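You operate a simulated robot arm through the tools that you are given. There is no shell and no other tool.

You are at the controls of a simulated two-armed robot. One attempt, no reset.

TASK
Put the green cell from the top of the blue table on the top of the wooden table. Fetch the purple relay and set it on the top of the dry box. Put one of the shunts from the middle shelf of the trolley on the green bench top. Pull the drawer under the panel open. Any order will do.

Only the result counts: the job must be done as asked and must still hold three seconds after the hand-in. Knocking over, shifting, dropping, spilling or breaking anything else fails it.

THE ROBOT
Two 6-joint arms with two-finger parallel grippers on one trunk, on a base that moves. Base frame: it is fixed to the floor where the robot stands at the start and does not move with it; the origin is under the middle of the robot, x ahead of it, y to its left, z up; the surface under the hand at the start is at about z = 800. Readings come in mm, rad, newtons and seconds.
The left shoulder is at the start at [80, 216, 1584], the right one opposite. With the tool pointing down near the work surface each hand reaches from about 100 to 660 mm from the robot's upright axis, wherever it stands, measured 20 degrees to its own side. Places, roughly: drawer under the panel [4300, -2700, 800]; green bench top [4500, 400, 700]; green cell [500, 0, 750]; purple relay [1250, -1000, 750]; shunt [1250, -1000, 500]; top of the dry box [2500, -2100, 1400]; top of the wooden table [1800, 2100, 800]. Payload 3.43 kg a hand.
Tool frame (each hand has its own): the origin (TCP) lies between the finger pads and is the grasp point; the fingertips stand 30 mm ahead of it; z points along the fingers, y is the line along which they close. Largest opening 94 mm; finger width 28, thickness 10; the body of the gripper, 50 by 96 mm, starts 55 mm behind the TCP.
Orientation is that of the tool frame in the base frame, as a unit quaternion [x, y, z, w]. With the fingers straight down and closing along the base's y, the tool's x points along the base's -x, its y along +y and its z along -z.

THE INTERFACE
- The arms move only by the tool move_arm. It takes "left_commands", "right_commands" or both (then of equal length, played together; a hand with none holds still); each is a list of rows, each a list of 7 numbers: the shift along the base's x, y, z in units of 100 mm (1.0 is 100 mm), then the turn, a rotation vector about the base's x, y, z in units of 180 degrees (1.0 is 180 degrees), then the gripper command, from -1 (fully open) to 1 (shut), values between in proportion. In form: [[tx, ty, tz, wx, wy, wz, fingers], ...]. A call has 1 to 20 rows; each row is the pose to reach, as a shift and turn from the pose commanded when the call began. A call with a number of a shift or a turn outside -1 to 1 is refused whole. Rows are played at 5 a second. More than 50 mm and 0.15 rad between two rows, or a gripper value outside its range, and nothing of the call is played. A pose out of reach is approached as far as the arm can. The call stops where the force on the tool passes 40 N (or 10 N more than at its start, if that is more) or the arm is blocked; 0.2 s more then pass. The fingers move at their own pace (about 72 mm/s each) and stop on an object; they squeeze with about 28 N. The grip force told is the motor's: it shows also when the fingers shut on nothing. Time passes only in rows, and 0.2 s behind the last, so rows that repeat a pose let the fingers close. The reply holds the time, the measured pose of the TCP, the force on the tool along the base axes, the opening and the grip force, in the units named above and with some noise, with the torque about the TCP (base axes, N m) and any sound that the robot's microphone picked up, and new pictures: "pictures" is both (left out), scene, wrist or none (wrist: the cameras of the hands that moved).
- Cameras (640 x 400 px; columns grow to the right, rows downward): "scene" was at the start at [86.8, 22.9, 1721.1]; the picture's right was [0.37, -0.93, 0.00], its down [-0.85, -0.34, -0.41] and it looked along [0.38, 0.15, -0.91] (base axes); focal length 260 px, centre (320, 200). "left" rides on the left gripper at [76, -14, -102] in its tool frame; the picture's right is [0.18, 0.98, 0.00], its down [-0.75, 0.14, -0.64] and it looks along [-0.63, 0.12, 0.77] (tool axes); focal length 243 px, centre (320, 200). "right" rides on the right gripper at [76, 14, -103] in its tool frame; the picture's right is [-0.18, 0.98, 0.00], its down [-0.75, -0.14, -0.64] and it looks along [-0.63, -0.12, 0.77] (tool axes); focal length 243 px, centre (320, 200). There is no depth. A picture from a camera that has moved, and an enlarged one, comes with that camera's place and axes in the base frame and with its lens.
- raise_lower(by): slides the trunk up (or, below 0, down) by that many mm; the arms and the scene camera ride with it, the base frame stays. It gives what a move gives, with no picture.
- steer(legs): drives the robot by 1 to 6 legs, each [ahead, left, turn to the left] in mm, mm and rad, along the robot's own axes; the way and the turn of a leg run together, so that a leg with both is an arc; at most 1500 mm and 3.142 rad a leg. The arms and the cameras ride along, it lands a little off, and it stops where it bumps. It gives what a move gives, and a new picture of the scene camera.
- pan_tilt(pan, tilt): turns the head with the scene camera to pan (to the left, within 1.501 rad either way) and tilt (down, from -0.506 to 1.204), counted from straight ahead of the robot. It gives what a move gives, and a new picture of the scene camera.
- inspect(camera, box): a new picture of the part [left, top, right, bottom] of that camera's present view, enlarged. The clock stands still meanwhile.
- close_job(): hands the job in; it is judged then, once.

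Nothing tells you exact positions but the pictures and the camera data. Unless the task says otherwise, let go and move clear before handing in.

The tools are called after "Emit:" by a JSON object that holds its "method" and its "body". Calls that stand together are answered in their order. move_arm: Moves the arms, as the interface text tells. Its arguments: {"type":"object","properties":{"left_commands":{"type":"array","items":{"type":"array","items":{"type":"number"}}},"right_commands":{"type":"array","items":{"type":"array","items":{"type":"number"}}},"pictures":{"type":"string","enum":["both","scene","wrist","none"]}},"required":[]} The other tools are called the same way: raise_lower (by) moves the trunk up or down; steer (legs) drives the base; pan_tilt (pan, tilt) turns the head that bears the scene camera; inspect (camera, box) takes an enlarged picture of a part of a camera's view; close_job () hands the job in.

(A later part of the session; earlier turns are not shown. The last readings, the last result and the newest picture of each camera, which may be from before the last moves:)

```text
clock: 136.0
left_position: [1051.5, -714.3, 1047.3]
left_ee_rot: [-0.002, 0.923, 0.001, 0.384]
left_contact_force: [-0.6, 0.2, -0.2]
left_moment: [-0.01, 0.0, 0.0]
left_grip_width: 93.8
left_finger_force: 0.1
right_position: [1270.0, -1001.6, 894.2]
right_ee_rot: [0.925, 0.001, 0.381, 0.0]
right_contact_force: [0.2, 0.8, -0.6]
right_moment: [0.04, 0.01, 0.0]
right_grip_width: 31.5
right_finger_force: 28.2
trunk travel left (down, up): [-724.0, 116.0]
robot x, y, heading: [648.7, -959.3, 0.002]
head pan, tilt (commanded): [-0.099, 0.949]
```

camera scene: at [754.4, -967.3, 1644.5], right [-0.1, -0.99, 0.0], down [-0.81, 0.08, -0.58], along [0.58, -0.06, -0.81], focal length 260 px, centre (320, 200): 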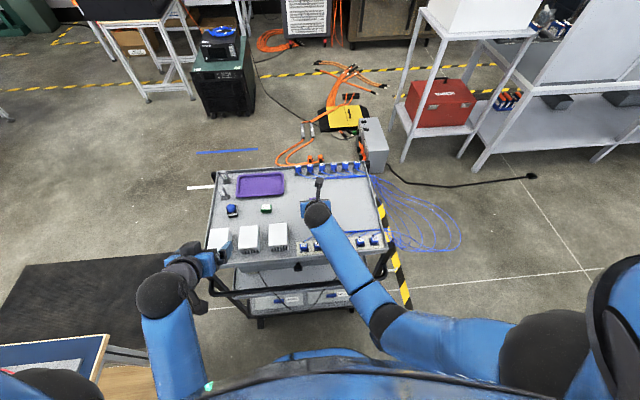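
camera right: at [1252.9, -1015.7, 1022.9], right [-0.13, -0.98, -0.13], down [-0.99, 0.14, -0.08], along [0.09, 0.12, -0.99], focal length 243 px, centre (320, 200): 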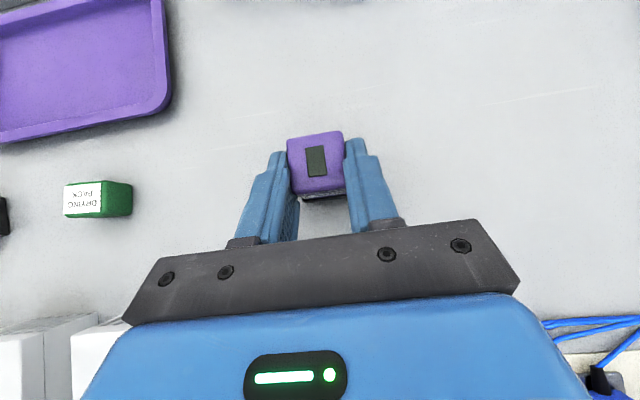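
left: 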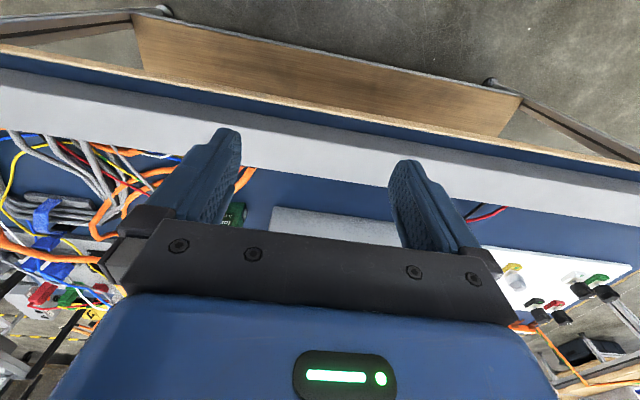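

Emit:
{"method": "move_arm", "body": {"right_commands": [[0, 0, -0.01, 0, 0, 0, 1], [0, 0, -0.02, 0, 0, 0, 1], [0, 0, -0.02, 0, 0, 0, 1]], "pictures": "none"}}

Emit:
{"method": "inspect", "body": {"camera": "right", "box": [240, 110, 400, 230]}}

```text
clock: 136.8
left_position: [1051.3, -714.8, 1047.1]
left_ee_rot: [0.0, 0.923, 0.001, 0.384]
left_contact_force: [-0.2, 0.5, -0.3]
left_moment: [-0.03, -0.02, 0.0]
left_grip_width: 94.0
left_finger_force: 0.2
right_position: [1268.3, -1001.3, 893.5]
right_ee_rot: [0.924, 0.0, 0.382, 0.0]
right_contact_force: [3.2, -2.2, 7.0]
right_moment: [-0.06, -0.33, -0.03]
right_grip_width: 31.3
right_finger_force: 28.4
trunk travel left (down, up): [-724.0, 116.0]
robot x, y, heading: [652.1, -961.8, 0.001]
head pan, tilt (commanded): [-0.099, 0.949]
```

```text
3.33 times, centred on (320, 170) of right
camera zoom: at [1250.7, -1016.4, 1019.9], right [-0.13, -0.98, -0.13], down [-0.99, 0.14, -0.08], along [0.09, 0.12, -0.99], focal length 809 px, centre (320, 300)
```

zoom: 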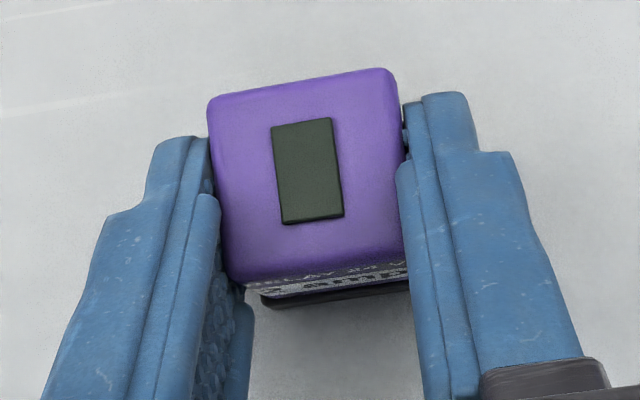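

Contact. Releasing the relay and retreating up and back along the tool.

Emit:
{"method": "move_arm", "body": {"right_commands": [[0, 0, 0, 0, 0, 0, 0.5], [0, 0, 0, 0, 0, 0, 0.1], [0, 0, 0, 0, 0, 0, -0.3], [0, 0, 0, 0, 0, 0, -0.6], [0, 0, 0, 0, 0, 0, -0.6]], "pictures": "wrist"}}

Emit:
{"method": "move_arm", "body": {"right_commands": [[0, 0, 0.2, 0, 0, 0, -0.6], [0, 0, 0.45, 0, 0, 0, -0.6], [0, -0.2, 0.7, 0, 0, 0, -0.6], [0, -0.5, 0.9, 0, 0, 0, -0.6], [0, -0.9, 1, 0, 0, 0, -0.6]], "pictures": "both"}}

```text
clock: 138.0
left_position: [1052.2, -715.8, 1045.8]
left_ee_rot: [-0.001, 0.924, 0.0, 0.383]
left_contact_force: [-0.9, 0.1, 0.1]
left_moment: [-0.04, 0.02, 0.05]
left_grip_width: 94.1
left_finger_force: 0.1
right_position: [1267.8, -1001.6, 891.8]
right_ee_rot: [0.925, 0.001, 0.38, 0.0]
right_contact_force: [0.0, 0.0, 0.3]
right_moment: [0.01, -0.01, 0.0]
right_grip_width: 75.3
right_finger_force: 0.0
trunk travel left (down, up): [-724.0, 116.0]
robot x, y, heading: [650.6, -961.9, 0.001]
head pan, tilt (commanded): [-0.099, 0.949]
camera right: at [1250.8, -1016.4, 1018.6], right [-0.13, -0.98, -0.13], down [-0.99, 0.14, -0.07], along [0.09, 0.12, -0.99], focal length 243 px, centre (320, 200)
```

right: 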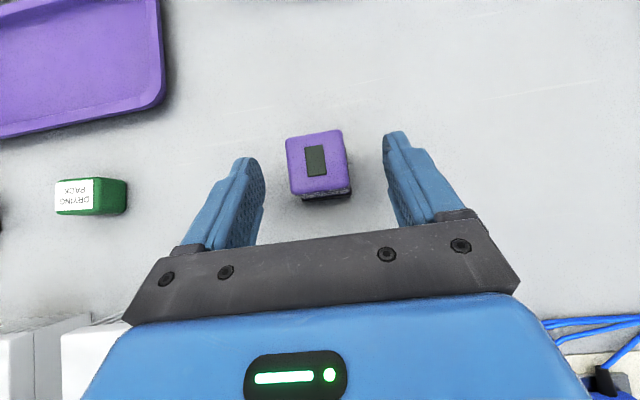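

```text
clock: 139.2
left_position: [1052.2, -714.6, 1047.0]
left_ee_rot: [0.0, 0.923, 0.001, 0.384]
left_contact_force: [0.5, -0.8, 1.3]
left_moment: [-0.01, -0.01, 0.0]
left_grip_width: 94.1
left_finger_force: 0.0
right_position: [1265.6, -1093.8, 989.7]
right_ee_rot: [0.925, 0.0, 0.38, 0.0]
right_contact_force: [0.2, -1.0, -0.2]
right_moment: [0.01, 0.01, 0.04]
right_grip_width: 75.1
right_finger_force: 0.0
trunk travel left (down, up): [-724.0, 116.0]
robot x, y, heading: [649.8, -959.0, 0.005]
head pan, tilt (commanded): [-0.099, 0.949]
camera scene: at [754.0, -968.7, 1644.5], right [-0.1, -1.0, 0.0], down [-0.81, 0.08, -0.58], along [0.58, -0.06, -0.81], focal length 260 px, centre (320, 200)
camera right: at [1249.1, -1108.8, 1117.2], right [-0.13, -0.98, -0.13], down [-0.99, 0.14, -0.07], along [0.09, 0.12, -0.99], focal length 243 px, centre (320, 200)
```

scene: 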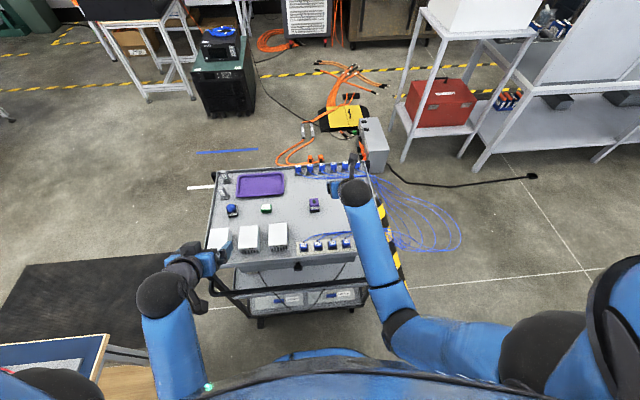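
right: 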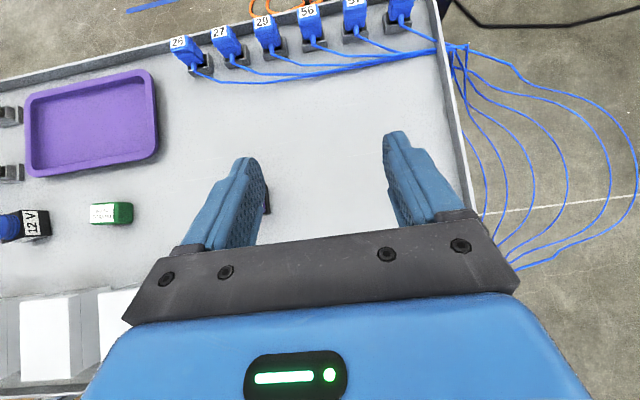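

The relay stands on the tray. Now I move the right hand aside and roll the left hand 180° about its own axis so its camera ends on top.

Emit:
{"method": "move_arm", "body": {"right_commands": [[-0.1, -0.1, 0, 0, 0, 0, -0.6], [-0.2, -0.2, 0, 0, 0, 0, -0.6], [-0.3, -0.3, 0, 0, 0, 0, -0.6], [-0.4, -0.4, 0, 0, 0, 0, -0.6], [-0.5, -0.5, 0, 0, 0, 0, -0.6], [-0.6, -0.6, 0, 0, 0, 0, -0.6], [-0.7, -0.7, 0, 0, 0, 0, -0.6], [-0.8, -0.8, 0, 0, 0, 0, -0.6], [-0.9, -0.9, 0, 0, 0, 0, -0.6], [-1, -1, 0, 0, 0, 0, -0.6], [-1, -1, 0, 0, 0, 0, -0.6]], "left_commands": [[0, 0, 0, 0.0321, 0, -0.0321, -1], [0, 0, 0, 0.0643, 0, -0.0643, -1], [0, 0, 0, 0.0964, 0, -0.0964, -1], [0, 0, 0, 0.1286, 0, -0.1286, -1], [0, 0, 0, 0.1607, 0, -0.1607, -1], [0, 0, 0, 0.1928, 0, -0.1928, -1], [0, 0, 0, 0.225, 0, -0.225, -1], [0, 0, 0, 0.2571, 0, -0.2571, -1], [0, 0, 0, 0.2893, 0, -0.2893, -1], [0, 0, 0, 0.3214, 0, -0.3214, -1], [0, 0, 0, 0.3535, 0, -0.3535, -1]], "pictures": "none"}}

Emit:
{"method": "move_arm", "body": {"right_commands": [[-0.1, -0.05, 0, 0, 0, 0, -0.6], [-0.2, -0.1, 0, 0, 0, 0, -0.6], [-0.3, -0.15, 0, 0, 0, 0, -0.6], [-0.4, -0.2, 0, 0, 0, 0, -0.6], [-0.5, -0.25, 0, 0, 0, 0, -0.6], [-0.6, -0.3, 0, 0, 0, 0, -0.6], [-0.7, -0.35, 0, 0, 0, 0, -0.6], [-0.8, -0.4, 0, 0, 0, 0, -0.6], [-0.8, -0.4, 0, 0, 0, 0, -0.6], [-0.8, -0.4, 0, 0, 0, 0, -0.6], [-0.8, -0.4, 0, 0, 0, 0, -0.6]], "left_commands": [[0, 0, 0, 0.0321, 0, -0.0321, -1], [0, 0, 0, 0.0643, 0, -0.0643, -1], [0, 0, 0, 0.0964, 0, -0.0964, -1], [0, 0, 0, 0.1286, 0, -0.1286, -1], [0, 0, 0, 0.1607, 0, -0.1607, -1], [0, 0, 0, 0.1928, 0, -0.1928, -1], [0, 0, 0, 0.225, 0, -0.225, -1], [0, 0, 0, 0.2571, 0, -0.2571, -1], [0, 0, 0, 0.2893, 0, -0.2893, -1], [0, 0, 0, 0.3214, 0, -0.3214, -1], [0, 0, 0, 0.3535, 0, -0.3535, -1]], "pictures": "both"}}

```text
clock: 141.6
left_position: [1052.1, -713.9, 1046.4]
left_ee_rot: [0.654, 0.652, 0.27, 0.273]
left_contact_force: [0.5, 0.3, -0.2]
left_moment: [-0.01, -0.01, 0.0]
left_grip_width: 93.8
left_finger_force: 0.0
right_position: [1171.5, -1138.1, 986.3]
right_ee_rot: [0.925, -0.002, 0.381, 0.001]
right_contact_force: [0.5, -0.9, 0.1]
right_moment: [0.03, 0.0, 0.01]
right_grip_width: 75.3
right_finger_force: 0.0
right hand out of reach, approached as far as the arm can: row 5, 6, 7, 8, 9, 10, 11
trunk travel left (down, up): [-724.0, 116.0]
robot x, y, heading: [647.5, -959.0, 0.002]
head pan, tilt (commanded): [-0.099, 0.949]
```

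```text
clock: 144.0
left_position: [1042.9, -769.6, 1040.1]
left_ee_rot: [0.924, 0.003, 0.382, -0.002]
left_contact_force: [-0.1, 0.1, 0.3]
left_moment: [-0.02, 0.01, 0.0]
left_grip_width: 93.7
left_finger_force: 0.1
left hand out of reach, approached as far as the arm can: row 10, 11
right_position: [1085.3, -1150.5, 982.9]
right_ee_rot: [0.924, -0.001, 0.381, 0.001]
right_contact_force: [-0.9, 0.8, -0.4]
right_moment: [-0.01, 0.05, 0.0]
right_grip_width: 75.4
right_finger_force: 0.0
right hand out of reach, approached as far as the arm can: row 1, 2, 3, 4, 5, 6, 7, 8, 9, 10, 11
trunk travel left (down, up): [-724.0, 116.0]
robot x, y, heading: [652.0, -959.8, 0.003]
head pan, tilt (commanded): [-0.099, 0.949]
camera scene: at [753.2, -967.6, 1644.6], right [-0.1, -1.0, 0.0], down [-0.81, 0.08, -0.58], along [0.58, -0.06, -0.81], focal length 260 px, centre (320, 200)
camera right: at [1067.8, -1165.4, 1109.3], right [-0.13, -0.98, -0.13], down [-0.99, 0.14, -0.08], along [0.09, 0.12, -0.99], focal length 243 px, centre (320, 200)
camera left: at [1026.1, -755.6, 1167.0], right [0.14, -0.98, 0.13], down [-0.99, -0.15, -0.08], along [0.1, -0.12, -0.99], focal length 243 px, centre (320, 200)
```

scene: 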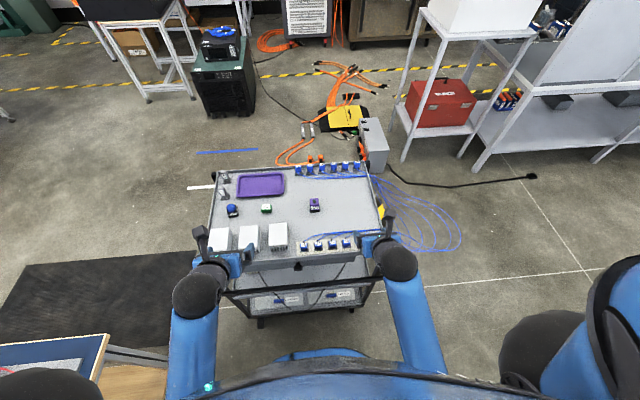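
right: 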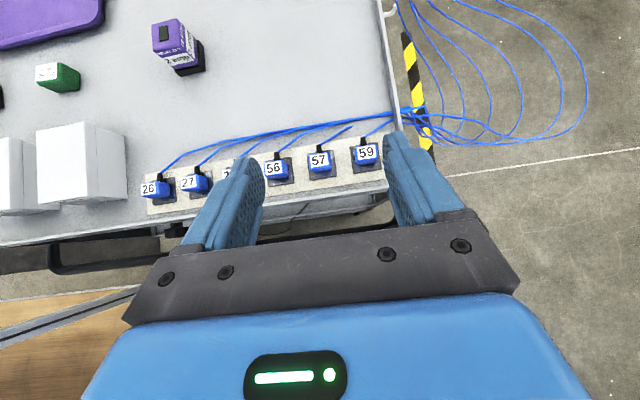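
left: 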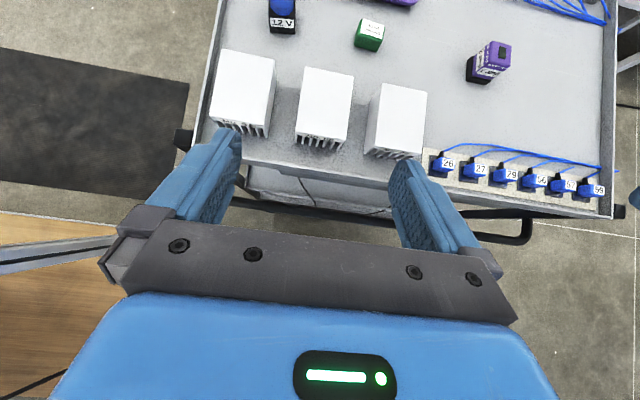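

The left hand is ready, with the relay in its view at about (1280, -998). I move it over in stages, staying high above the heat sinks.

Emit:
{"method": "move_arm", "body": {"left_commands": [[0.25, -0.2, 0, 0, 0, 0, -1], [0.5, -0.4, 0, 0, 0, 0, -1], [0.75, -0.6, 0, 0, 0, 0, -1], [1, -0.8, 0, 0, 0, 0, -1]], "pictures": "none"}}

Emit:
{"method": "move_arm", "body": {"left_commands": [[0.25, -0.25, -0.05, 0, 0, 0, -1], [0.5, -0.5, -0.1, 0, 0, 0, -1], [0.75, -0.75, -0.15, 0, 0, 0, -1], [1, -1, -0.2, 0, 0, 0, -1]], "pictures": "none"}}

Emit:
{"method": "move_arm", "body": {"left_commands": [[0.15, -0.25, -0.1, 0, 0, 0, -0.6], [0.25, -0.5, -0.25, 0, 0, 0, -0.6], [0.25, -0.5, -0.4, 0, 0, 0, -0.6], [0.25, -0.5, -0.4, 0, 0, 0, -0.6]], "pictures": "both"}}

```text
clock: 145.0
left_position: [1145.0, -851.2, 1040.7]
left_ee_rot: [0.925, 0.001, 0.38, -0.001]
left_contact_force: [0.1, 0.1, -0.3]
left_moment: [0.02, -0.01, 0.0]
left_grip_width: 94.2
left_finger_force: 0.2
right_position: [1086.6, -1150.5, 982.1]
right_ee_rot: [0.925, -0.003, 0.379, 0.001]
right_contact_force: [0.4, 0.2, 0.0]
right_moment: [0.03, 0.0, 0.02]
right_grip_width: 75.0
right_finger_force: 0.1
trunk travel left (down, up): [-724.0, 116.0]
robot x, y, heading: [652.2, -961.7, 0.003]
head pan, tilt (commanded): [-0.099, 0.949]
```

```text
clock: 146.0
left_position: [1245.7, -949.7, 1021.4]
left_ee_rot: [0.925, -0.001, 0.38, 0.002]
left_contact_force: [0.8, 0.3, -0.4]
left_moment: [0.02, 0.04, -0.02]
left_grip_width: 93.9
left_finger_force: 0.2
right_position: [1087.8, -1150.3, 982.4]
right_ee_rot: [0.924, -0.002, 0.381, 0.001]
right_contact_force: [-0.3, -0.1, 0.5]
right_moment: [0.0, -0.02, 0.05]
right_grip_width: 75.2
right_finger_force: 0.1
trunk travel left (down, up): [-724.0, 116.0]
robot x, y, heading: [649.1, -961.7, 0.005]
head pan, tilt (commanded): [-0.099, 0.949]
```

```text
clock: 147.0
left_position: [1271.4, -1000.4, 980.3]
left_ee_rot: [0.924, 0.001, 0.381, -0.001]
left_contact_force: [-0.1, -0.3, 0.9]
left_moment: [-0.03, 0.02, -0.02]
left_grip_width: 75.4
left_finger_force: 0.2
right_position: [1085.6, -1150.3, 984.3]
right_ee_rot: [0.925, -0.001, 0.38, 0.001]
right_contact_force: [-0.5, -0.7, -0.5]
right_moment: [-0.03, -0.02, -0.02]
right_grip_width: 75.5
right_finger_force: 0.0
trunk travel left (down, up): [-724.0, 116.0]
robot x, y, heading: [651.5, -961.0, 0.001]
head pan, tilt (commanded): [-0.099, 0.949]
camera scene: at [753.8, -966.8, 1644.5], right [-0.1, -1.0, 0.0], down [-0.81, 0.08, -0.58], along [0.58, -0.06, -0.81], focal length 260 px, centre (320, 200)
camera left: at [1252.1, -986.2, 1107.1], right [0.13, -0.98, 0.13], down [-0.99, -0.14, -0.08], along [0.09, -0.12, -0.99], focal length 243 px, centre (320, 200)
```

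scene: 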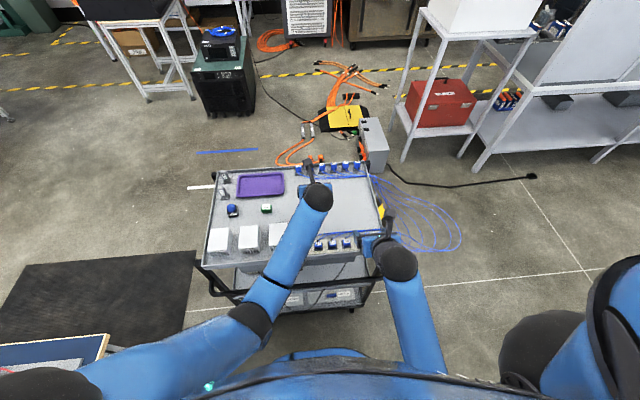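
left: 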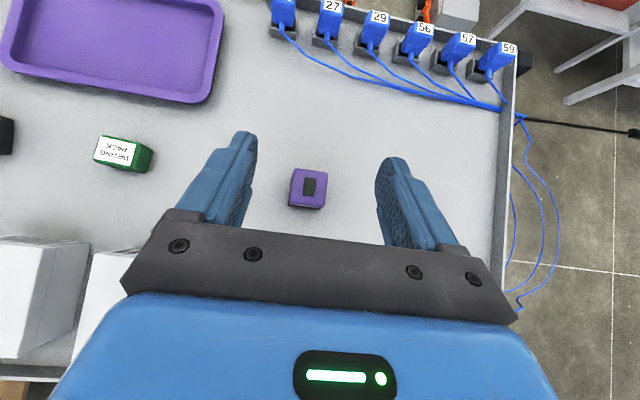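

The relay is at (1281, -1000). I descend to a slightly higher grip this time, to hold only the purple body above its wider black base.

Emit:
{"method": "move_arm", "body": {"left_commands": [[-0.03, 0, -0.2, 0, 0, 0, -0.6], [-0.06, 0, -0.4, 0, 0, 0, -0.6], [-0.06, 0, -0.6, 0, 0, 0, -0.6], [-0.06, 0, -0.76, 0, 0, 0, -0.6], [-0.06, 0, -0.76, 0, 0, 0, -0.6]], "pictures": "wrist"}}

Emit:
{"method": "inspect", "body": {"camera": "left", "box": [220, 110, 420, 235]}}

```text
clock: 148.2
left_position: [1265.2, -1000.6, 904.0]
left_ee_rot: [0.924, 0.001, 0.382, 0.0]
left_contact_force: [-0.3, 0.0, 0.0]
left_moment: [0.02, 0.01, -0.02]
left_grip_width: 75.4
left_finger_force: 0.1
right_position: [1086.1, -1150.5, 982.2]
right_ee_rot: [0.925, -0.001, 0.381, 0.001]
right_contact_force: [0.3, -0.4, -0.6]
right_moment: [-0.03, -0.02, -0.02]
right_grip_width: 75.1
right_finger_force: 0.0
trunk travel left (down, up): [-724.0, 116.0]
robot x, y, heading: [650.7, -957.0, -0.002]
head pan, tilt (commanded): [-0.099, 0.949]
camera left: at [1245.9, -986.0, 1031.2], right [0.13, -0.98, 0.13], down [-0.99, -0.14, -0.08], along [0.09, -0.12, -0.99], focal length 243 px, centre (320, 200)
```

left: 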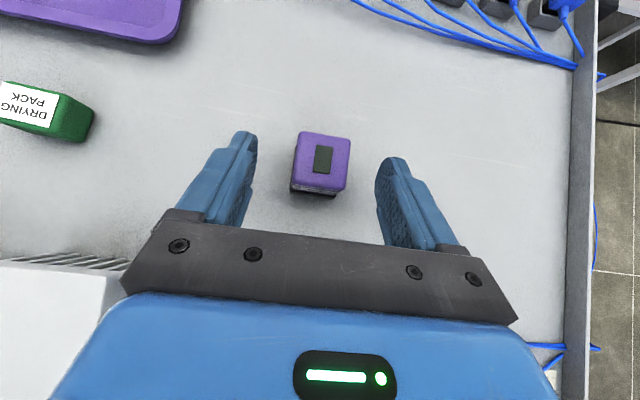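

```text
3.20 times, centred on (320, 172) of left
camera zoom: at [1245.9, -986.0, 1031.2], right [0.13, -0.98, 0.13], down [-0.99, -0.14, -0.08], along [0.09, -0.12, -0.99], focal length 776 px, centre (320, 288)
```

zoom: 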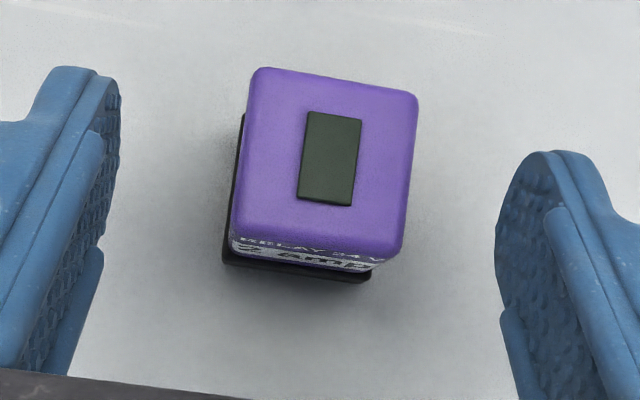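

Emit:
{"method": "move_arm", "body": {"left_commands": [[0, 0, 0, 0, 0, 0, 0], [0, 0, 0, 0, 0, 0, 0.5], [0, 0, 0, 0, 0, 0, 1], [0, 0, 0, 0, 0, 0, 1], [0, 0, 0, 0, 0, 0, 1], [0, 0, 0, 0, 0, 0, 1]], "pictures": "wrist"}}

Emit:
{"method": "move_arm", "body": {"left_commands": [[0, 0, 0.1, 0, 0, 0, 1], [0, 0, 0.3, 0, 0, 0, 1], [0, 0, 0.5, 0, 0, 0, 1], [0, 0, 0.8, 0, 0, 0, 1], [0, 0, 1, 0, 0, 0, 1]], "pictures": "wrist"}}

Emit:
{"method": "inspect", "body": {"camera": "left", "box": [220, 110, 420, 235]}}

```text
clock: 149.6
left_position: [1265.0, -1001.4, 904.7]
left_ee_rot: [0.924, 0.0, 0.381, 0.001]
left_contact_force: [-0.1, 0.2, -0.3]
left_moment: [0.01, 0.01, 0.01]
left_grip_width: 31.4
left_finger_force: 28.2
right_position: [1085.9, -1150.5, 982.2]
right_ee_rot: [0.924, -0.003, 0.382, 0.002]
right_contact_force: [0.4, 0.2, 0.3]
right_moment: [0.02, 0.02, 0.04]
right_grip_width: 75.2
right_finger_force: 0.0
trunk travel left (down, up): [-724.0, 116.0]
robot x, y, heading: [647.5, -961.4, 0.006]
head pan, tilt (commanded): [-0.099, 0.949]
camera left: at [1246.1, -986.2, 1031.3], right [0.13, -0.98, 0.13], down [-0.99, -0.14, -0.08], along [0.09, -0.12, -0.99], focal length 243 px, centre (320, 200)
```

left: 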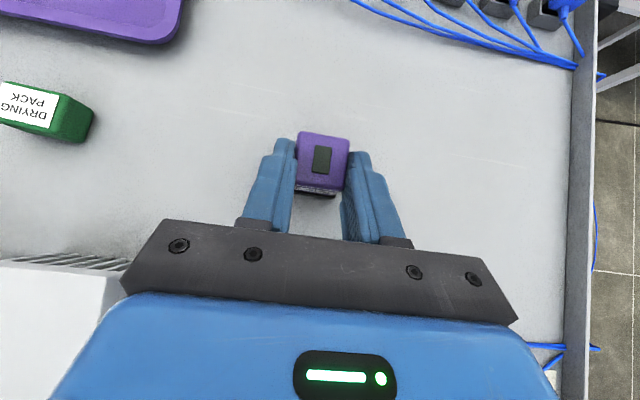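

```text
clock: 150.8
left_position: [1263.1, -999.9, 1006.0]
left_ee_rot: [0.925, 0.001, 0.381, 0.0]
left_contact_force: [0.2, -0.3, -1.0]
left_moment: [-0.02, 0.01, 0.0]
left_grip_width: 30.9
left_finger_force: 28.2
right_position: [1085.2, -1149.5, 982.2]
right_ee_rot: [0.925, -0.002, 0.381, 0.002]
right_contact_force: [1.5, -0.7, -0.7]
right_moment: [0.01, 0.02, 0.02]
right_grip_width: 75.1
right_finger_force: 0.0
trunk travel left (down, up): [-724.0, 116.0]
robot x, y, heading: [651.7, -959.7, 0.003]
head pan, tilt (commanded): [-0.099, 0.949]
camera left: at [1245.3, -986.1, 1131.5], right [0.13, -0.98, 0.13], down [-0.99, -0.14, -0.08], along [0.09, -0.12, -0.99], focal length 243 px, centre (320, 200)
```

left: 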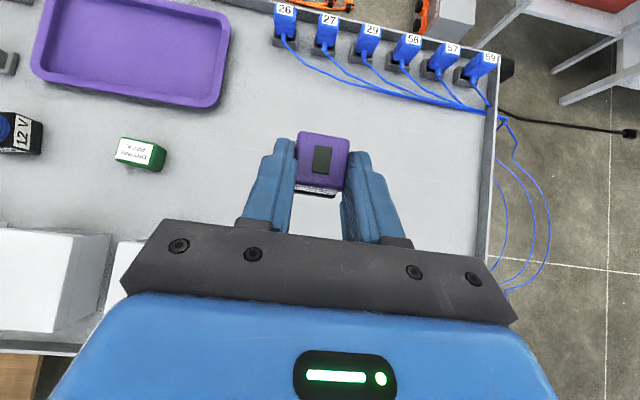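

```text
3.20 times, centred on (320, 172) of left
camera zoom: at [1245.3, -986.1, 1131.5], right [0.13, -0.98, 0.13], down [-0.99, -0.14, -0.08], along [0.09, -0.12, -0.99], focal length 776 px, centre (320, 288)
```

zoom: 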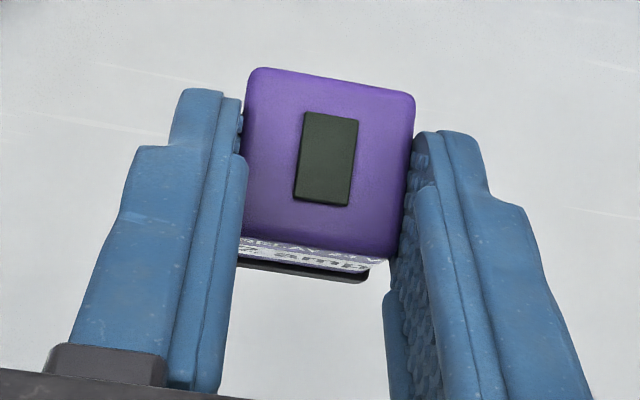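

The relay is firmly held by the purple body. Comparing views shows the blue wires hang in the air only out to y≈-1700, so a stance near (1550, -2180) is clear. I raise the trunk, back away from the trolley and drive around.

Emit:
{"method": "raise_lower", "body": {"by": 116}}

Emit:
{"method": "steer", "body": {"legs": [[-400, 0, 0]]}}

Emit:
{"method": "steer", "body": {"legs": [[0, -1200, 0]]}}

```text
clock: 152.3
left_position: [1264.2, -999.8, 1120.3]
left_ee_rot: [0.925, 0.001, 0.381, 0.0]
left_contact_force: [0.0, 0.0, -0.8]
left_moment: [0.01, -0.02, -0.03]
left_grip_width: 31.2
left_finger_force: 28.5
right_position: [1086.2, -1150.5, 1097.6]
right_ee_rot: [0.925, -0.001, 0.381, 0.0]
right_contact_force: [-0.3, 0.1, -1.0]
right_moment: [0.02, -0.02, -0.01]
right_grip_width: 75.3
right_finger_force: 0.1
trunk travel left (down, up): [-840.0, 0.0]
robot x, y, heading: [651.4, -961.7, -0.004]
head pan, tilt (commanded): [-0.099, 0.949]
```

```text
clock: 154.8
left_position: [869.7, -998.9, 1118.1]
left_ee_rot: [0.925, 0.003, 0.381, -0.001]
left_contact_force: [0.3, -0.5, -0.4]
left_moment: [0.0, 0.04, -0.02]
left_grip_width: 31.1
left_finger_force: 27.9
right_position: [694.1, -1148.6, 1097.2]
right_ee_rot: [0.925, 0.0, 0.38, 0.002]
right_contact_force: [0.9, -0.4, 0.2]
right_moment: [0.01, 0.01, 0.03]
right_grip_width: 75.3
right_finger_force: 0.2
trunk travel left (down, up): [-840.0, 0.0]
robot x, y, heading: [250.5, -963.6, 0.006]
head pan, tilt (commanded): [-0.099, 0.949]
camera scene: at [362.6, -968.1, 1760.2], right [-0.09, -1.0, 0.0], down [-0.81, 0.08, -0.58], along [0.58, -0.05, -0.81], focal length 260 px, centre (320, 200)
```

scene: 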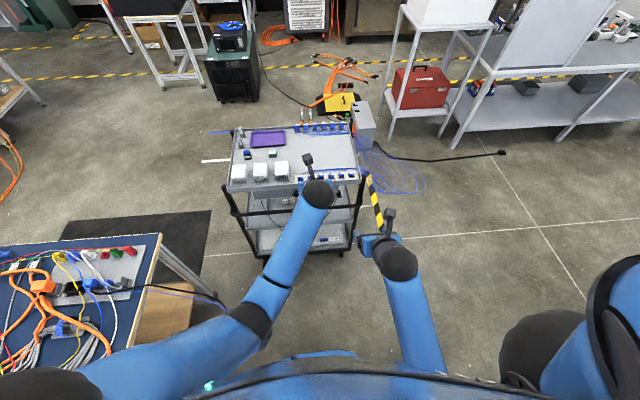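

```text
clock: 160.7
left_position: [898.6, -2142.1, 1121.5]
left_ee_rot: [0.924, 0.022, 0.381, -0.008]
left_contact_force: [-1.2, 0.9, -1.1]
left_moment: [-0.01, 0.03, 0.0]
left_grip_width: 30.9
left_finger_force: 28.5
right_position: [728.4, -2302.1, 1098.7]
right_ee_rot: [0.924, 0.02, 0.381, -0.007]
right_contact_force: [0.5, 1.3, -0.4]
right_moment: [-0.02, 0.0, 0.0]
right_grip_width: 75.4
right_finger_force: 0.0
trunk travel left (down, up): [-840.0, 0.0]
robot x, y, heading: [281.6, -2134.4, 0.043]
head pan, tilt (commanded): [-0.099, 0.949]
camera scene: at [388.1, -2132.8, 1760.5], right [-0.05, -1.0, 0.0], down [-0.81, 0.04, -0.58], along [0.58, -0.03, -0.81], focal length 260 px, centre (320, 200)
```

scene: 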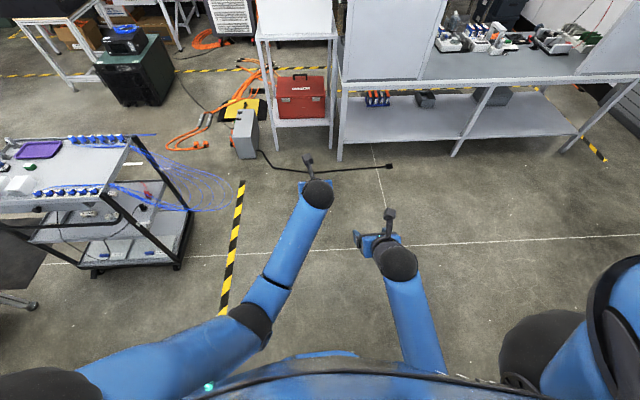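

From here I see the trolley from its right side. I zoom in on the shelves to plan the shunt, and on the dry box.

Emit:
{"method": "inspect", "body": {"camera": "scene", "box": [0, 120, 240, 280]}}

Emit:
{"method": "pan_tilt", "body": {"pan": 0.0, "tilt": 0.5}}

Emit:
{"method": "inspect", "body": {"camera": "scene", "box": [230, 60, 470, 210]}}

```text
2.50 times, centred on (120, 200) of scene
camera zoom: at [388.1, -2132.8, 1760.5], right [-0.05, -1.0, 0.0], down [-0.81, 0.04, -0.58], along [0.58, -0.03, -0.81], focal length 651 px, centre (820, 200)
```

zoom: 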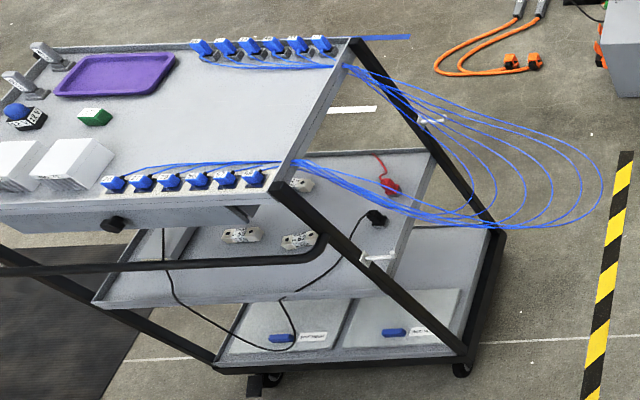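

```text
clock: 161.6
left_position: [898.0, -2143.9, 1120.5]
left_ee_rot: [0.924, 0.022, 0.381, -0.009]
left_contact_force: [-0.2, 0.2, -0.9]
left_moment: [-0.02, -0.03, 0.01]
left_grip_width: 31.2
left_finger_force: 27.9
right_position: [728.4, -2303.7, 1098.3]
right_ee_rot: [0.924, 0.018, 0.381, -0.007]
right_contact_force: [0.0, 0.3, -1.2]
right_moment: [0.01, 0.03, 0.01]
right_grip_width: 75.1
right_finger_force: 0.1
trunk travel left (down, up): [-840.0, 0.0]
robot x, y, heading: [281.9, -2135.8, 0.049]
head pan, tilt (commanded): [0.0, 0.499]
camera scene: at [406.5, -2126.8, 1797.9], right [0.05, -1.0, 0.0], down [-0.48, -0.02, -0.88], along [0.88, 0.04, -0.48], focal length 260 px, centre (320, 200)
```

scene: 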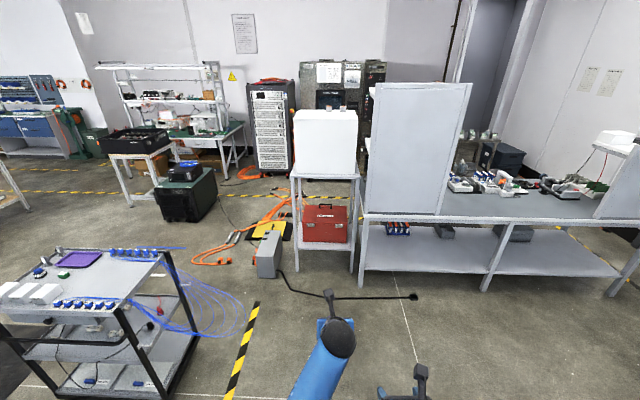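

```text
2.67 times, centred on (350, 135) of scene
camera zoom: at [406.5, -2126.8, 1797.9], right [0.05, -1.0, 0.0], down [-0.48, -0.02, -0.88], along [0.88, 0.04, -0.48], focal length 694 px, centre (240, 373)
```

zoom: 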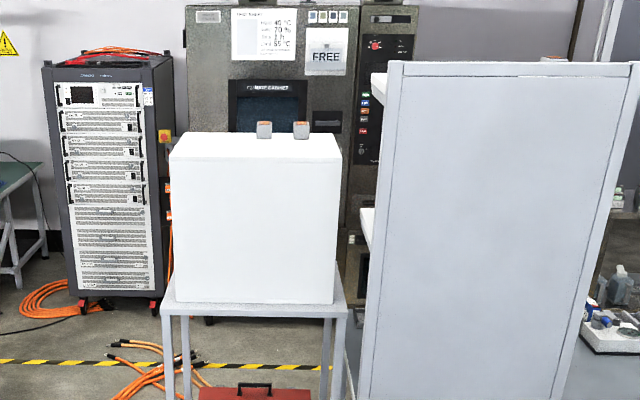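

The box top is confirmed at z≈1407 with free space in front of the two items. Before driving up, I tuck the right hand (pointing down, closer in) so it stays clear of the bench panel.

Emit:
{"method": "move_arm", "body": {"right_commands": [[-0.15, 0, -0.1, 0, 0.042, 0, -0.6], [-0.3, 0, -0.2, 0, 0.084, 0, -0.6], [-0.45, -0.1, -0.3, 0, 0.126, 0, -0.6], [-0.6, -0.2, -0.4, 0, 0.168, 0, -0.6], [-0.75, -0.3, -0.5, 0, 0.21, 0, -0.6], [-0.9, -0.4, -0.6, 0, 0.25, 0, -0.6], [-1, -0.5, -0.6, 0, 0.25, 0, -0.6], [-1, -0.5, -0.6, 0, 0.25, 0, -0.6]], "pictures": "none"}}

Emit:
{"method": "steer", "body": {"legs": [[0, 0, -0.047], [800, -40, 0]]}}

```text
clock: 163.4
left_position: [898.2, -2143.4, 1120.7]
left_ee_rot: [0.924, 0.021, 0.381, -0.008]
left_contact_force: [0.0, -0.3, -0.8]
left_moment: [0.04, 0.02, -0.01]
left_grip_width: 31.2
left_finger_force: 28.2
right_position: [623.5, -2301.4, 1039.9]
right_ee_rot: [1.0, 0.014, -0.002, -0.015]
right_contact_force: [0.4, -0.2, -0.5]
right_moment: [-0.01, -0.01, 0.02]
right_grip_width: 75.1
right_finger_force: 0.0
right hand out of reach, approached as far as the arm can: row 2, 3, 4, 5, 6, 7, 8
trunk travel left (down, up): [-840.0, 0.0]
robot x, y, heading: [287.1, -2136.2, 0.04]
head pan, tilt (commanded): [0.0, 0.499]
```

```text
clock: 168.2
left_position: [1708.4, -2204.9, 1120.9]
left_ee_rot: [0.924, 0.002, 0.382, 0.0]
left_contact_force: [-0.5, 0.1, -0.3]
left_moment: [0.0, 0.02, 0.03]
left_grip_width: 31.3
left_finger_force: 28.3
right_position: [1427.7, -2352.4, 1040.2]
right_ee_rot: [1.0, -0.005, -0.002, -0.014]
right_contact_force: [0.3, -0.2, -0.3]
right_moment: [-0.02, 0.02, 0.0]
right_grip_width: 75.3
right_finger_force: 0.1
trunk travel left (down, up): [-840.0, 0.0]
robot x, y, heading: [1093.6, -2165.9, 0.002]
head pan, tilt (commanded): [0.0, 0.499]
camera scene: at [1216.4, -2168.0, 1798.2], right [0.0, -1.0, 0.0], down [-0.48, 0.0, -0.88], along [0.88, 0.0, -0.48], focal length 260 px, centre (320, 200)
```

scene: 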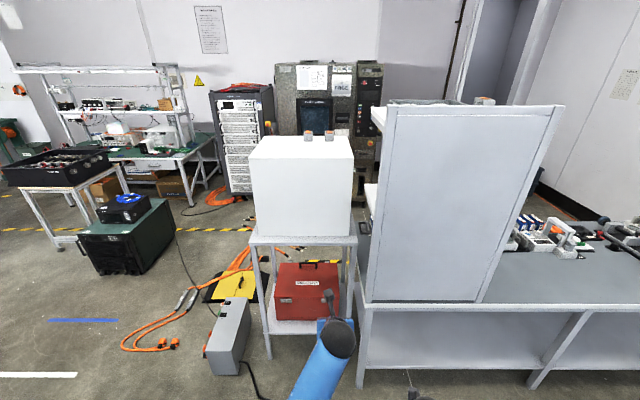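

I'm in front of the box at a distance. I raise the left hand with the relay to z≈1500 here, in free space, before driving closer.

Emit:
{"method": "move_arm", "body": {"left_commands": [[0.08, 0.2, 0.25, 0, 0, 0, 1], [0.16, 0.4, 0.5, 0, 0, 0, 1], [0.24, 0.6, 0.75, 0, 0, 0, 1], [0.32, 0.8, 1, 0, 0, 0, 1]], "pictures": "none"}}

Emit:
{"method": "move_arm", "body": {"left_commands": [[0.08, 0.2, 0.25, 0, 0, 0, 1], [0.16, 0.4, 0.5, 0, 0, 0, 1], [0.24, 0.6, 0.75, 0, 0, 0, 1], [0.32, 0.8, 1, 0, 0, 0, 1]], "pictures": "none"}}

Emit:
{"method": "move_arm", "body": {"left_commands": [[0.1, 0.2, 0.25, 0, 0, 0, 1], [0.2, 0.4, 0.5, 0, 0, 0, 1], [0.3, 0.6, 0.75, 0, 0, 0, 1], [0.4, 0.7, 1, 0, 0, 0, 1], [0.4, 0.7, 1, 0, 0, 0, 1]], "pictures": "none"}}

Emit:
{"method": "move_arm", "body": {"left_commands": [[0.15, 0, 0.25, 0, 0, 0, 1], [0.3, 0, 0.5, 0, 0, 0, 1], [0.4, 0, 0.75, 0, 0, 0, 1], [0.5, 0, 0.8, 0, 0, 0, 1], [0.5, 0, 0.8, 0, 0, 0, 1]], "pictures": "both"}}

```text
clock: 169.2
left_position: [1738.7, -2123.7, 1220.5]
left_ee_rot: [0.925, 0.002, 0.38, 0.0]
left_contact_force: [-0.5, 0.4, -0.7]
left_moment: [-0.01, 0.04, -0.03]
left_grip_width: 31.1
left_finger_force: 27.5
right_position: [1428.5, -2351.7, 1040.0]
right_ee_rot: [1.0, -0.007, -0.001, -0.015]
right_contact_force: [0.2, -0.1, -0.5]
right_moment: [0.0, 0.01, -0.03]
right_grip_width: 75.0
right_finger_force: 0.0
trunk travel left (down, up): [-840.0, 0.0]
robot x, y, heading: [1097.7, -2170.3, 0.008]
head pan, tilt (commanded): [0.0, 0.499]
```

```text
clock: 170.2
left_position: [1774.7, -2044.2, 1320.5]
left_ee_rot: [0.925, 0.005, 0.381, 0.001]
left_contact_force: [0.2, 0.4, -0.2]
left_moment: [-0.04, 0.04, 0.01]
left_grip_width: 31.0
left_finger_force: 27.8
right_position: [1428.2, -2351.6, 1039.9]
right_ee_rot: [1.0, -0.006, -0.001, -0.014]
right_contact_force: [-0.3, -0.8, 1.1]
right_moment: [0.0, 0.01, 0.01]
right_grip_width: 75.3
right_finger_force: 0.1
trunk travel left (down, up): [-840.0, 0.0]
robot x, y, heading: [1096.4, -2167.6, 0.002]
head pan, tilt (commanded): [0.0, 0.499]
```

```text
clock: 171.4
left_position: [1815.1, -2013.3, 1414.0]
left_ee_rot: [0.924, 0.031, 0.38, 0.012]
left_contact_force: [0.5, 0.1, -1.5]
left_moment: [-0.01, 0.03, -0.01]
left_grip_width: 31.1
left_finger_force: 27.4
left hand out of reach, approached as far as the arm can: row 1, 2, 3, 4, 5
right_position: [1427.8, -2352.2, 1039.9]
right_ee_rot: [1.0, -0.007, -0.002, -0.015]
right_contact_force: [-1.0, 0.1, 0.0]
right_moment: [0.02, 0.0, 0.0]
right_grip_width: 75.1
right_finger_force: 0.0
trunk travel left (down, up): [-840.0, 0.0]
robot x, y, heading: [1095.3, -2170.2, 0.006]
head pan, tilt (commanded): [0.0, 0.499]
```

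```text
clock: 172.6
left_position: [1865.0, -2015.0, 1497.7]
left_ee_rot: [0.924, 0.033, 0.38, 0.013]
left_contact_force: [0.2, -0.5, -0.5]
left_moment: [0.03, 0.0, -0.03]
left_grip_width: 30.9
left_finger_force: 28.0
right_position: [1427.7, -2352.3, 1038.5]
right_ee_rot: [1.0, -0.006, -0.002, -0.014]
right_contact_force: [0.2, 0.0, -0.5]
right_moment: [0.01, 0.0, -0.01]
right_grip_width: 75.3
right_finger_force: 0.0
trunk travel left (down, up): [-840.0, 0.0]
robot x, y, heading: [1093.1, -2169.7, 0.01]
head pan, tilt (commanded): [0.0, 0.499]
camera scene: at [1219.1, -2168.0, 1797.9], right [0.0, -1.0, 0.0], down [-0.48, 0.0, -0.88], along [0.88, 0.0, -0.48], focal length 260 px, centre (320, 200)
camera left: at [1845.9, -1995.6, 1623.7], right [0.18, -0.97, 0.18], down [-0.98, -0.19, -0.07], along [0.1, -0.16, -0.98], focal length 243 px, centre (320, 200)
```

scene: 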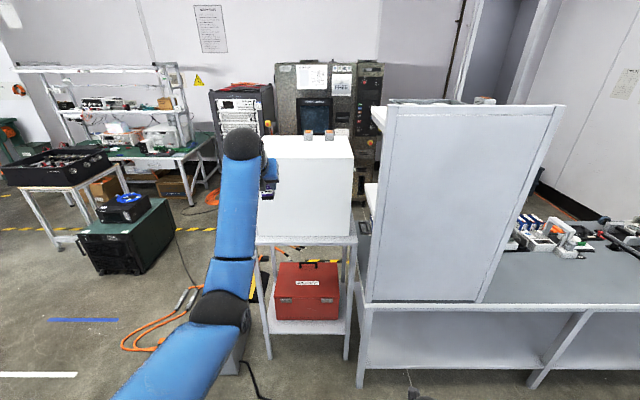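
left: 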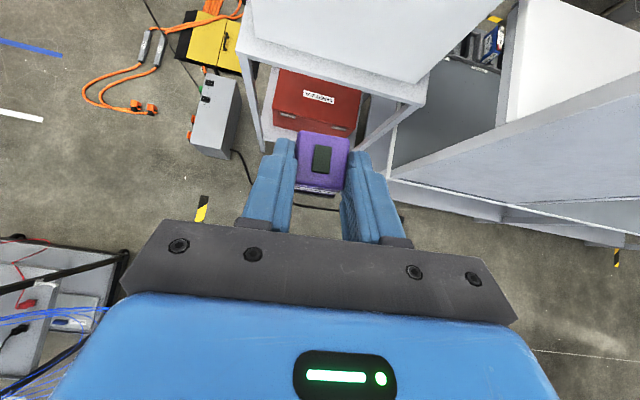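

The hand is at z≈1498 with a slight 3° twist. I try to straighten it before driving up to the box.

Emit:
{"method": "move_arm", "body": {"left_commands": [[0.1, 0, 0, 0.008, 0, -0.008, 1], [0.2, 0, 0, 0.0156, 0, -0.0162, 1], [0.2, 0, 0, 0.0156, 0, -0.0162, 1]], "pictures": "none"}}

```text
clock: 173.4
left_position: [1877.7, -2026.9, 1496.6]
left_ee_rot: [0.924, 0.026, 0.38, 0.009]
left_contact_force: [0.2, -0.9, -0.4]
left_moment: [-0.02, 0.0, 0.03]
left_grip_width: 31.1
left_finger_force: 28.1
left hand out of reach, approached as far as the arm can: row 1, 2, 3
right_position: [1427.9, -2351.6, 1039.1]
right_ee_rot: [1.0, -0.005, -0.001, -0.015]
right_contact_force: [0.2, -0.5, 0.2]
right_moment: [0.01, 0.03, 0.01]
right_grip_width: 75.3
right_finger_force: 0.1
trunk travel left (down, up): [-840.0, 0.0]
robot x, y, heading: [1097.1, -2170.2, 0.005]
head pan, tilt (commanded): [0.0, 0.499]
```

The wrist limit eases nearer the centre line, so I shift the hand 60 mm right and straighten it there.

Emit:
{"method": "move_arm", "body": {"left_commands": [[0, -0.3, 0, 0.006, 0, -0.006, 1], [0, -0.6, 0, 0.0124, 0, -0.0128, 1], [0, -0.6, 0, 0.0124, 0, -0.0128, 1]], "pictures": "none"}}

```text
clock: 174.2
left_position: [1878.0, -2088.1, 1497.6]
left_ee_rot: [0.925, 0.0, 0.38, -0.001]
left_contact_force: [-0.4, 0.1, -0.8]
left_moment: [0.03, 0.03, -0.02]
left_grip_width: 31.1
left_finger_force: 28.1
right_position: [1429.2, -2353.2, 1038.8]
right_ee_rot: [1.0, -0.005, -0.001, -0.014]
right_contact_force: [-0.1, 0.2, 0.3]
right_moment: [0.02, 0.01, -0.02]
right_grip_width: 75.3
right_finger_force: 0.1
trunk travel left (down, up): [-840.0, 0.0]
robot x, y, heading: [1098.4, -2170.7, 0.003]
head pan, tilt (commanded): [0.0, 0.499]
```

Straight now. Driving 460 mm ahead; the relay passes above the box front.

Emit:
{"method": "steer", "body": {"legs": [[460, 0, 0]]}}

Emit:
{"method": "inspect", "body": {"camera": "left", "box": [0, 0, 640, 400]}}

```text
clock: 176.9
left_position: [2327.0, -2084.1, 1498.0]
left_ee_rot: [0.924, 0.001, 0.382, -0.001]
left_contact_force: [-0.3, -0.1, -0.4]
left_moment: [0.04, 0.0, 0.0]
left_grip_width: 31.0
left_finger_force: 28.0
right_position: [1877.9, -2348.2, 1040.1]
right_ee_rot: [1.0, -0.006, -0.001, -0.014]
right_contact_force: [-0.5, 0.5, -0.6]
right_moment: [0.0, -0.03, 0.01]
right_grip_width: 75.4
right_finger_force: 0.1
trunk travel left (down, up): [-840.0, 0.0]
robot x, y, heading: [1552.1, -2167.8, 0.009]
head pan, tilt (commanded): [0.0, 0.499]
camera scene: at [1667.0, -2165.0, 1798.3], right [0.01, -1.0, 0.0], down [-0.48, 0.0, -0.88], along [0.88, 0.01, -0.48], focal length 260 px, centre (320, 200)
```

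scene: 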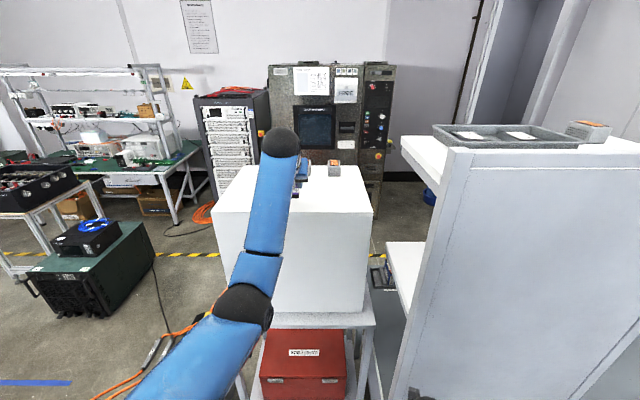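

```text
1.00 times, centred on (320, 200) of left (not enlarged: the box is as wide or as high as the picture)
camera zoom: at [2308.4, -2069.5, 1625.0], right [0.13, -0.98, 0.13], down [-0.99, -0.14, -0.08], along [0.09, -0.12, -0.99], focal length 243 px, centre (320, 200)
```

zoom: 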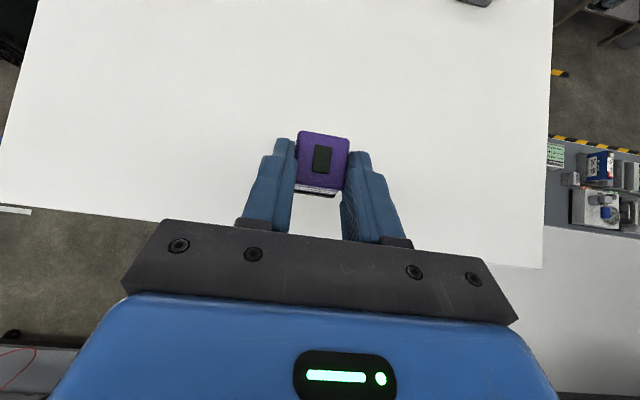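

The wrist camera shows the clear white top (front edge x≈2294). I extend 65 mm further over it.

Emit:
{"method": "move_arm", "body": {"left_commands": [[0.2, 0, 0, 0, 0, 0, 1], [0.4, 0, 0, 0, 0, 0, 1], [0.65, 0, 0, 0, 0, 0, 1], [0.65, 0, 0, 0, 0, 0, 1]], "pictures": "none"}}

Emit:
{"method": "move_arm", "body": {"left_commands": [[0, 0, -0.1, 0, 0, 0, 1], [0, 0, -0.2, 0, 0, 0, 1], [0, 0, -0.28, 0, 0, 0, 1], [0, 0, -0.28, 0, 0, 0, 1]], "pictures": "both"}}

```text
clock: 177.9
left_position: [2395.4, -2082.9, 1495.5]
left_ee_rot: [0.925, 0.002, 0.38, -0.002]
left_contact_force: [0.8, -0.7, -1.5]
left_moment: [-0.01, 0.02, 0.02]
left_grip_width: 31.1
left_finger_force: 28.1
right_position: [1882.0, -2348.9, 1038.7]
right_ee_rot: [1.0, -0.005, -0.002, -0.014]
right_contact_force: [-0.5, -0.6, -0.3]
right_moment: [0.02, 0.01, 0.01]
right_grip_width: 75.3
right_finger_force: 0.0
trunk travel left (down, up): [-840.0, 0.0]
robot x, y, heading: [1549.2, -2165.1, 0.01]
head pan, tilt (commanded): [0.0, 0.499]
```

```text
clock: 178.9
left_position: [2393.8, -2083.7, 1475.0]
left_ee_rot: [0.923, 0.001, 0.384, -0.002]
left_contact_force: [4.7, 0.4, 18.8]
left_moment: [-0.08, -0.27, 0.02]
left_grip_width: 31.0
left_finger_force: 28.0
right_position: [1879.5, -2348.5, 1040.9]
right_ee_rot: [1.0, -0.005, -0.001, -0.013]
right_contact_force: [0.6, -0.1, -0.4]
right_moment: [-0.01, -0.01, -0.01]
right_grip_width: 75.2
right_finger_force: 0.1
trunk travel left (down, up): [-840.0, 0.0]
robot x, y, heading: [1546.0, -2171.1, 0.012]
head pan, tilt (commanded): [0.0, 0.499]
camera scene: at [1668.3, -2165.2, 1798.5], right [0.01, -1.0, 0.0], down [-0.48, 0.0, -0.88], along [0.88, 0.01, -0.48], focal length 260 px, centre (320, 200)
camera left: at [2373.9, -2069.6, 1601.5], right [0.13, -0.98, 0.13], down [-0.99, -0.14, -0.08], along [0.1, -0.12, -0.99], focal length 243 px, centre (320, 200)
```

scene: 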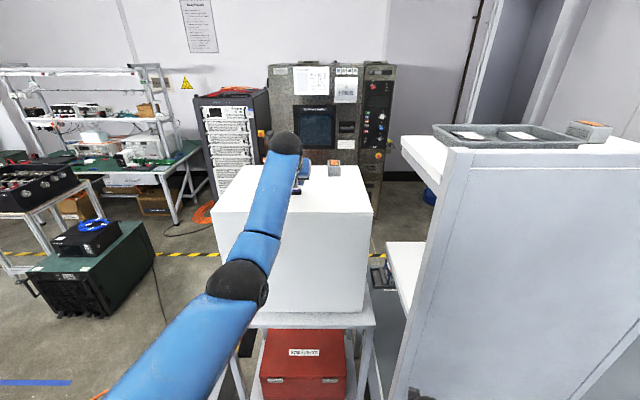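
left: 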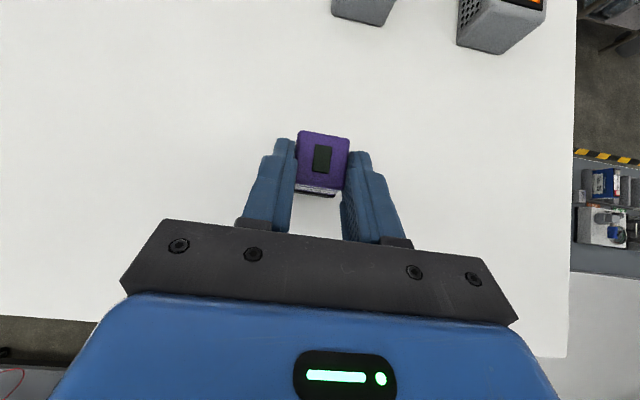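

Contact came a bit early (19 N), so the box top is nearer z≈1428. I ease off a few millimetres before releasing.

Emit:
{"method": "move_arm", "body": {"left_commands": [[0, 0, 0.03, 0, 0, 0, 1], [0, 0, 0.03, 0, 0, 0, 1]], "pictures": "none"}}

Emit:
{"method": "inspect", "body": {"camera": "left", "box": [220, 110, 420, 235]}}

Emit:
{"method": "inspect", "body": {"camera": "scene", "box": [200, 120, 400, 245]}}

```text
clock: 179.5
left_position: [2392.4, -2084.3, 1474.4]
left_ee_rot: [0.924, 0.0, 0.383, -0.001]
left_contact_force: [8.3, 1.0, 20.0]
left_moment: [-0.06, -0.55, 0.02]
left_grip_width: 31.0
left_finger_force: 27.2
right_position: [1880.1, -2348.9, 1039.7]
right_ee_rot: [1.0, -0.006, -0.001, -0.014]
right_contact_force: [0.8, 0.4, 0.5]
right_moment: [-0.01, -0.03, -0.01]
right_grip_width: 75.2
right_finger_force: 0.1
trunk travel left (down, up): [-840.0, 0.0]
robot x, y, heading: [1546.7, -2165.9, 0.004]
head pan, tilt (commanded): [0.0, 0.499]
```

```text
3.20 times, centred on (320, 172) of left
camera zoom: at [2374.4, -2069.7, 1601.6], right [0.13, -0.98, 0.13], down [-0.99, -0.14, -0.08], along [0.1, -0.12, -0.99], focal length 776 px, centre (320, 288)
```

zoom: 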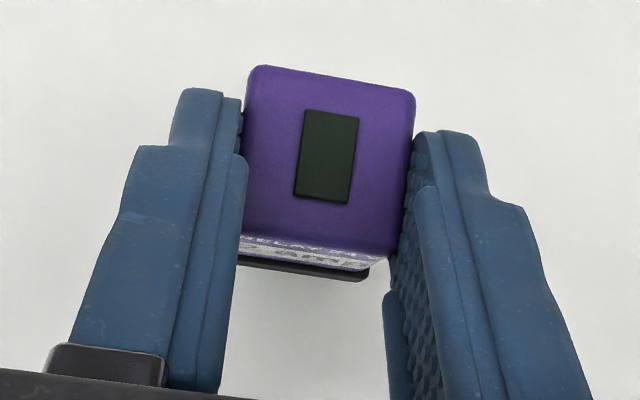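

```text
3.20 times, centred on (300, 182) of scene
camera zoom: at [1668.6, -2165.0, 1798.2], right [0.01, -1.0, 0.0], down [-0.48, 0.0, -0.88], along [0.88, 0.01, -0.48], focal length 833 px, centre (384, 256)
```

zoom: 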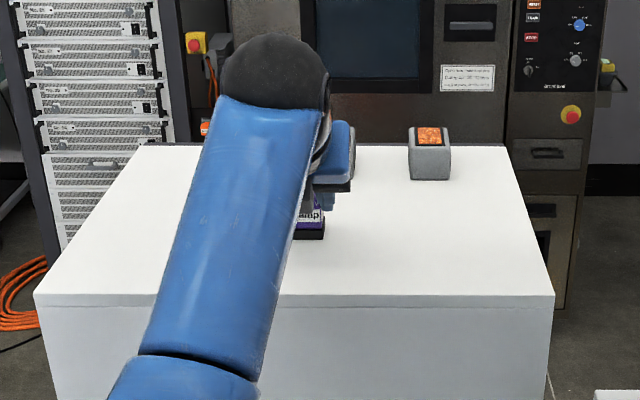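

Still pressing; I ease off a bit more.

Emit:
{"method": "move_arm", "body": {"left_commands": [[0, 0, 0.02, 0, 0, 0, 1], [0, 0, 0.04, 0, 0, 0, 1], [0, 0, 0.04, 0, 0, 0, 1]], "pictures": "none"}}

```text
clock: 180.3
left_position: [2394.5, -2084.1, 1475.0]
left_ee_rot: [0.926, 0.001, 0.378, -0.002]
left_contact_force: [0.8, 0.2, 7.3]
left_moment: [-0.05, -0.28, 0.02]
left_grip_width: 31.3
left_finger_force: 28.0
right_position: [1880.1, -2349.3, 1039.3]
right_ee_rot: [1.0, -0.005, -0.002, -0.014]
right_contact_force: [0.6, -1.4, -0.5]
right_moment: [0.01, 0.01, 0.0]
right_grip_width: 75.1
right_finger_force: 0.1
trunk travel left (down, up): [-840.0, 0.0]
robot x, y, heading: [1546.4, -2167.8, 0.007]
head pan, tilt (commanded): [0.0, 0.499]
```

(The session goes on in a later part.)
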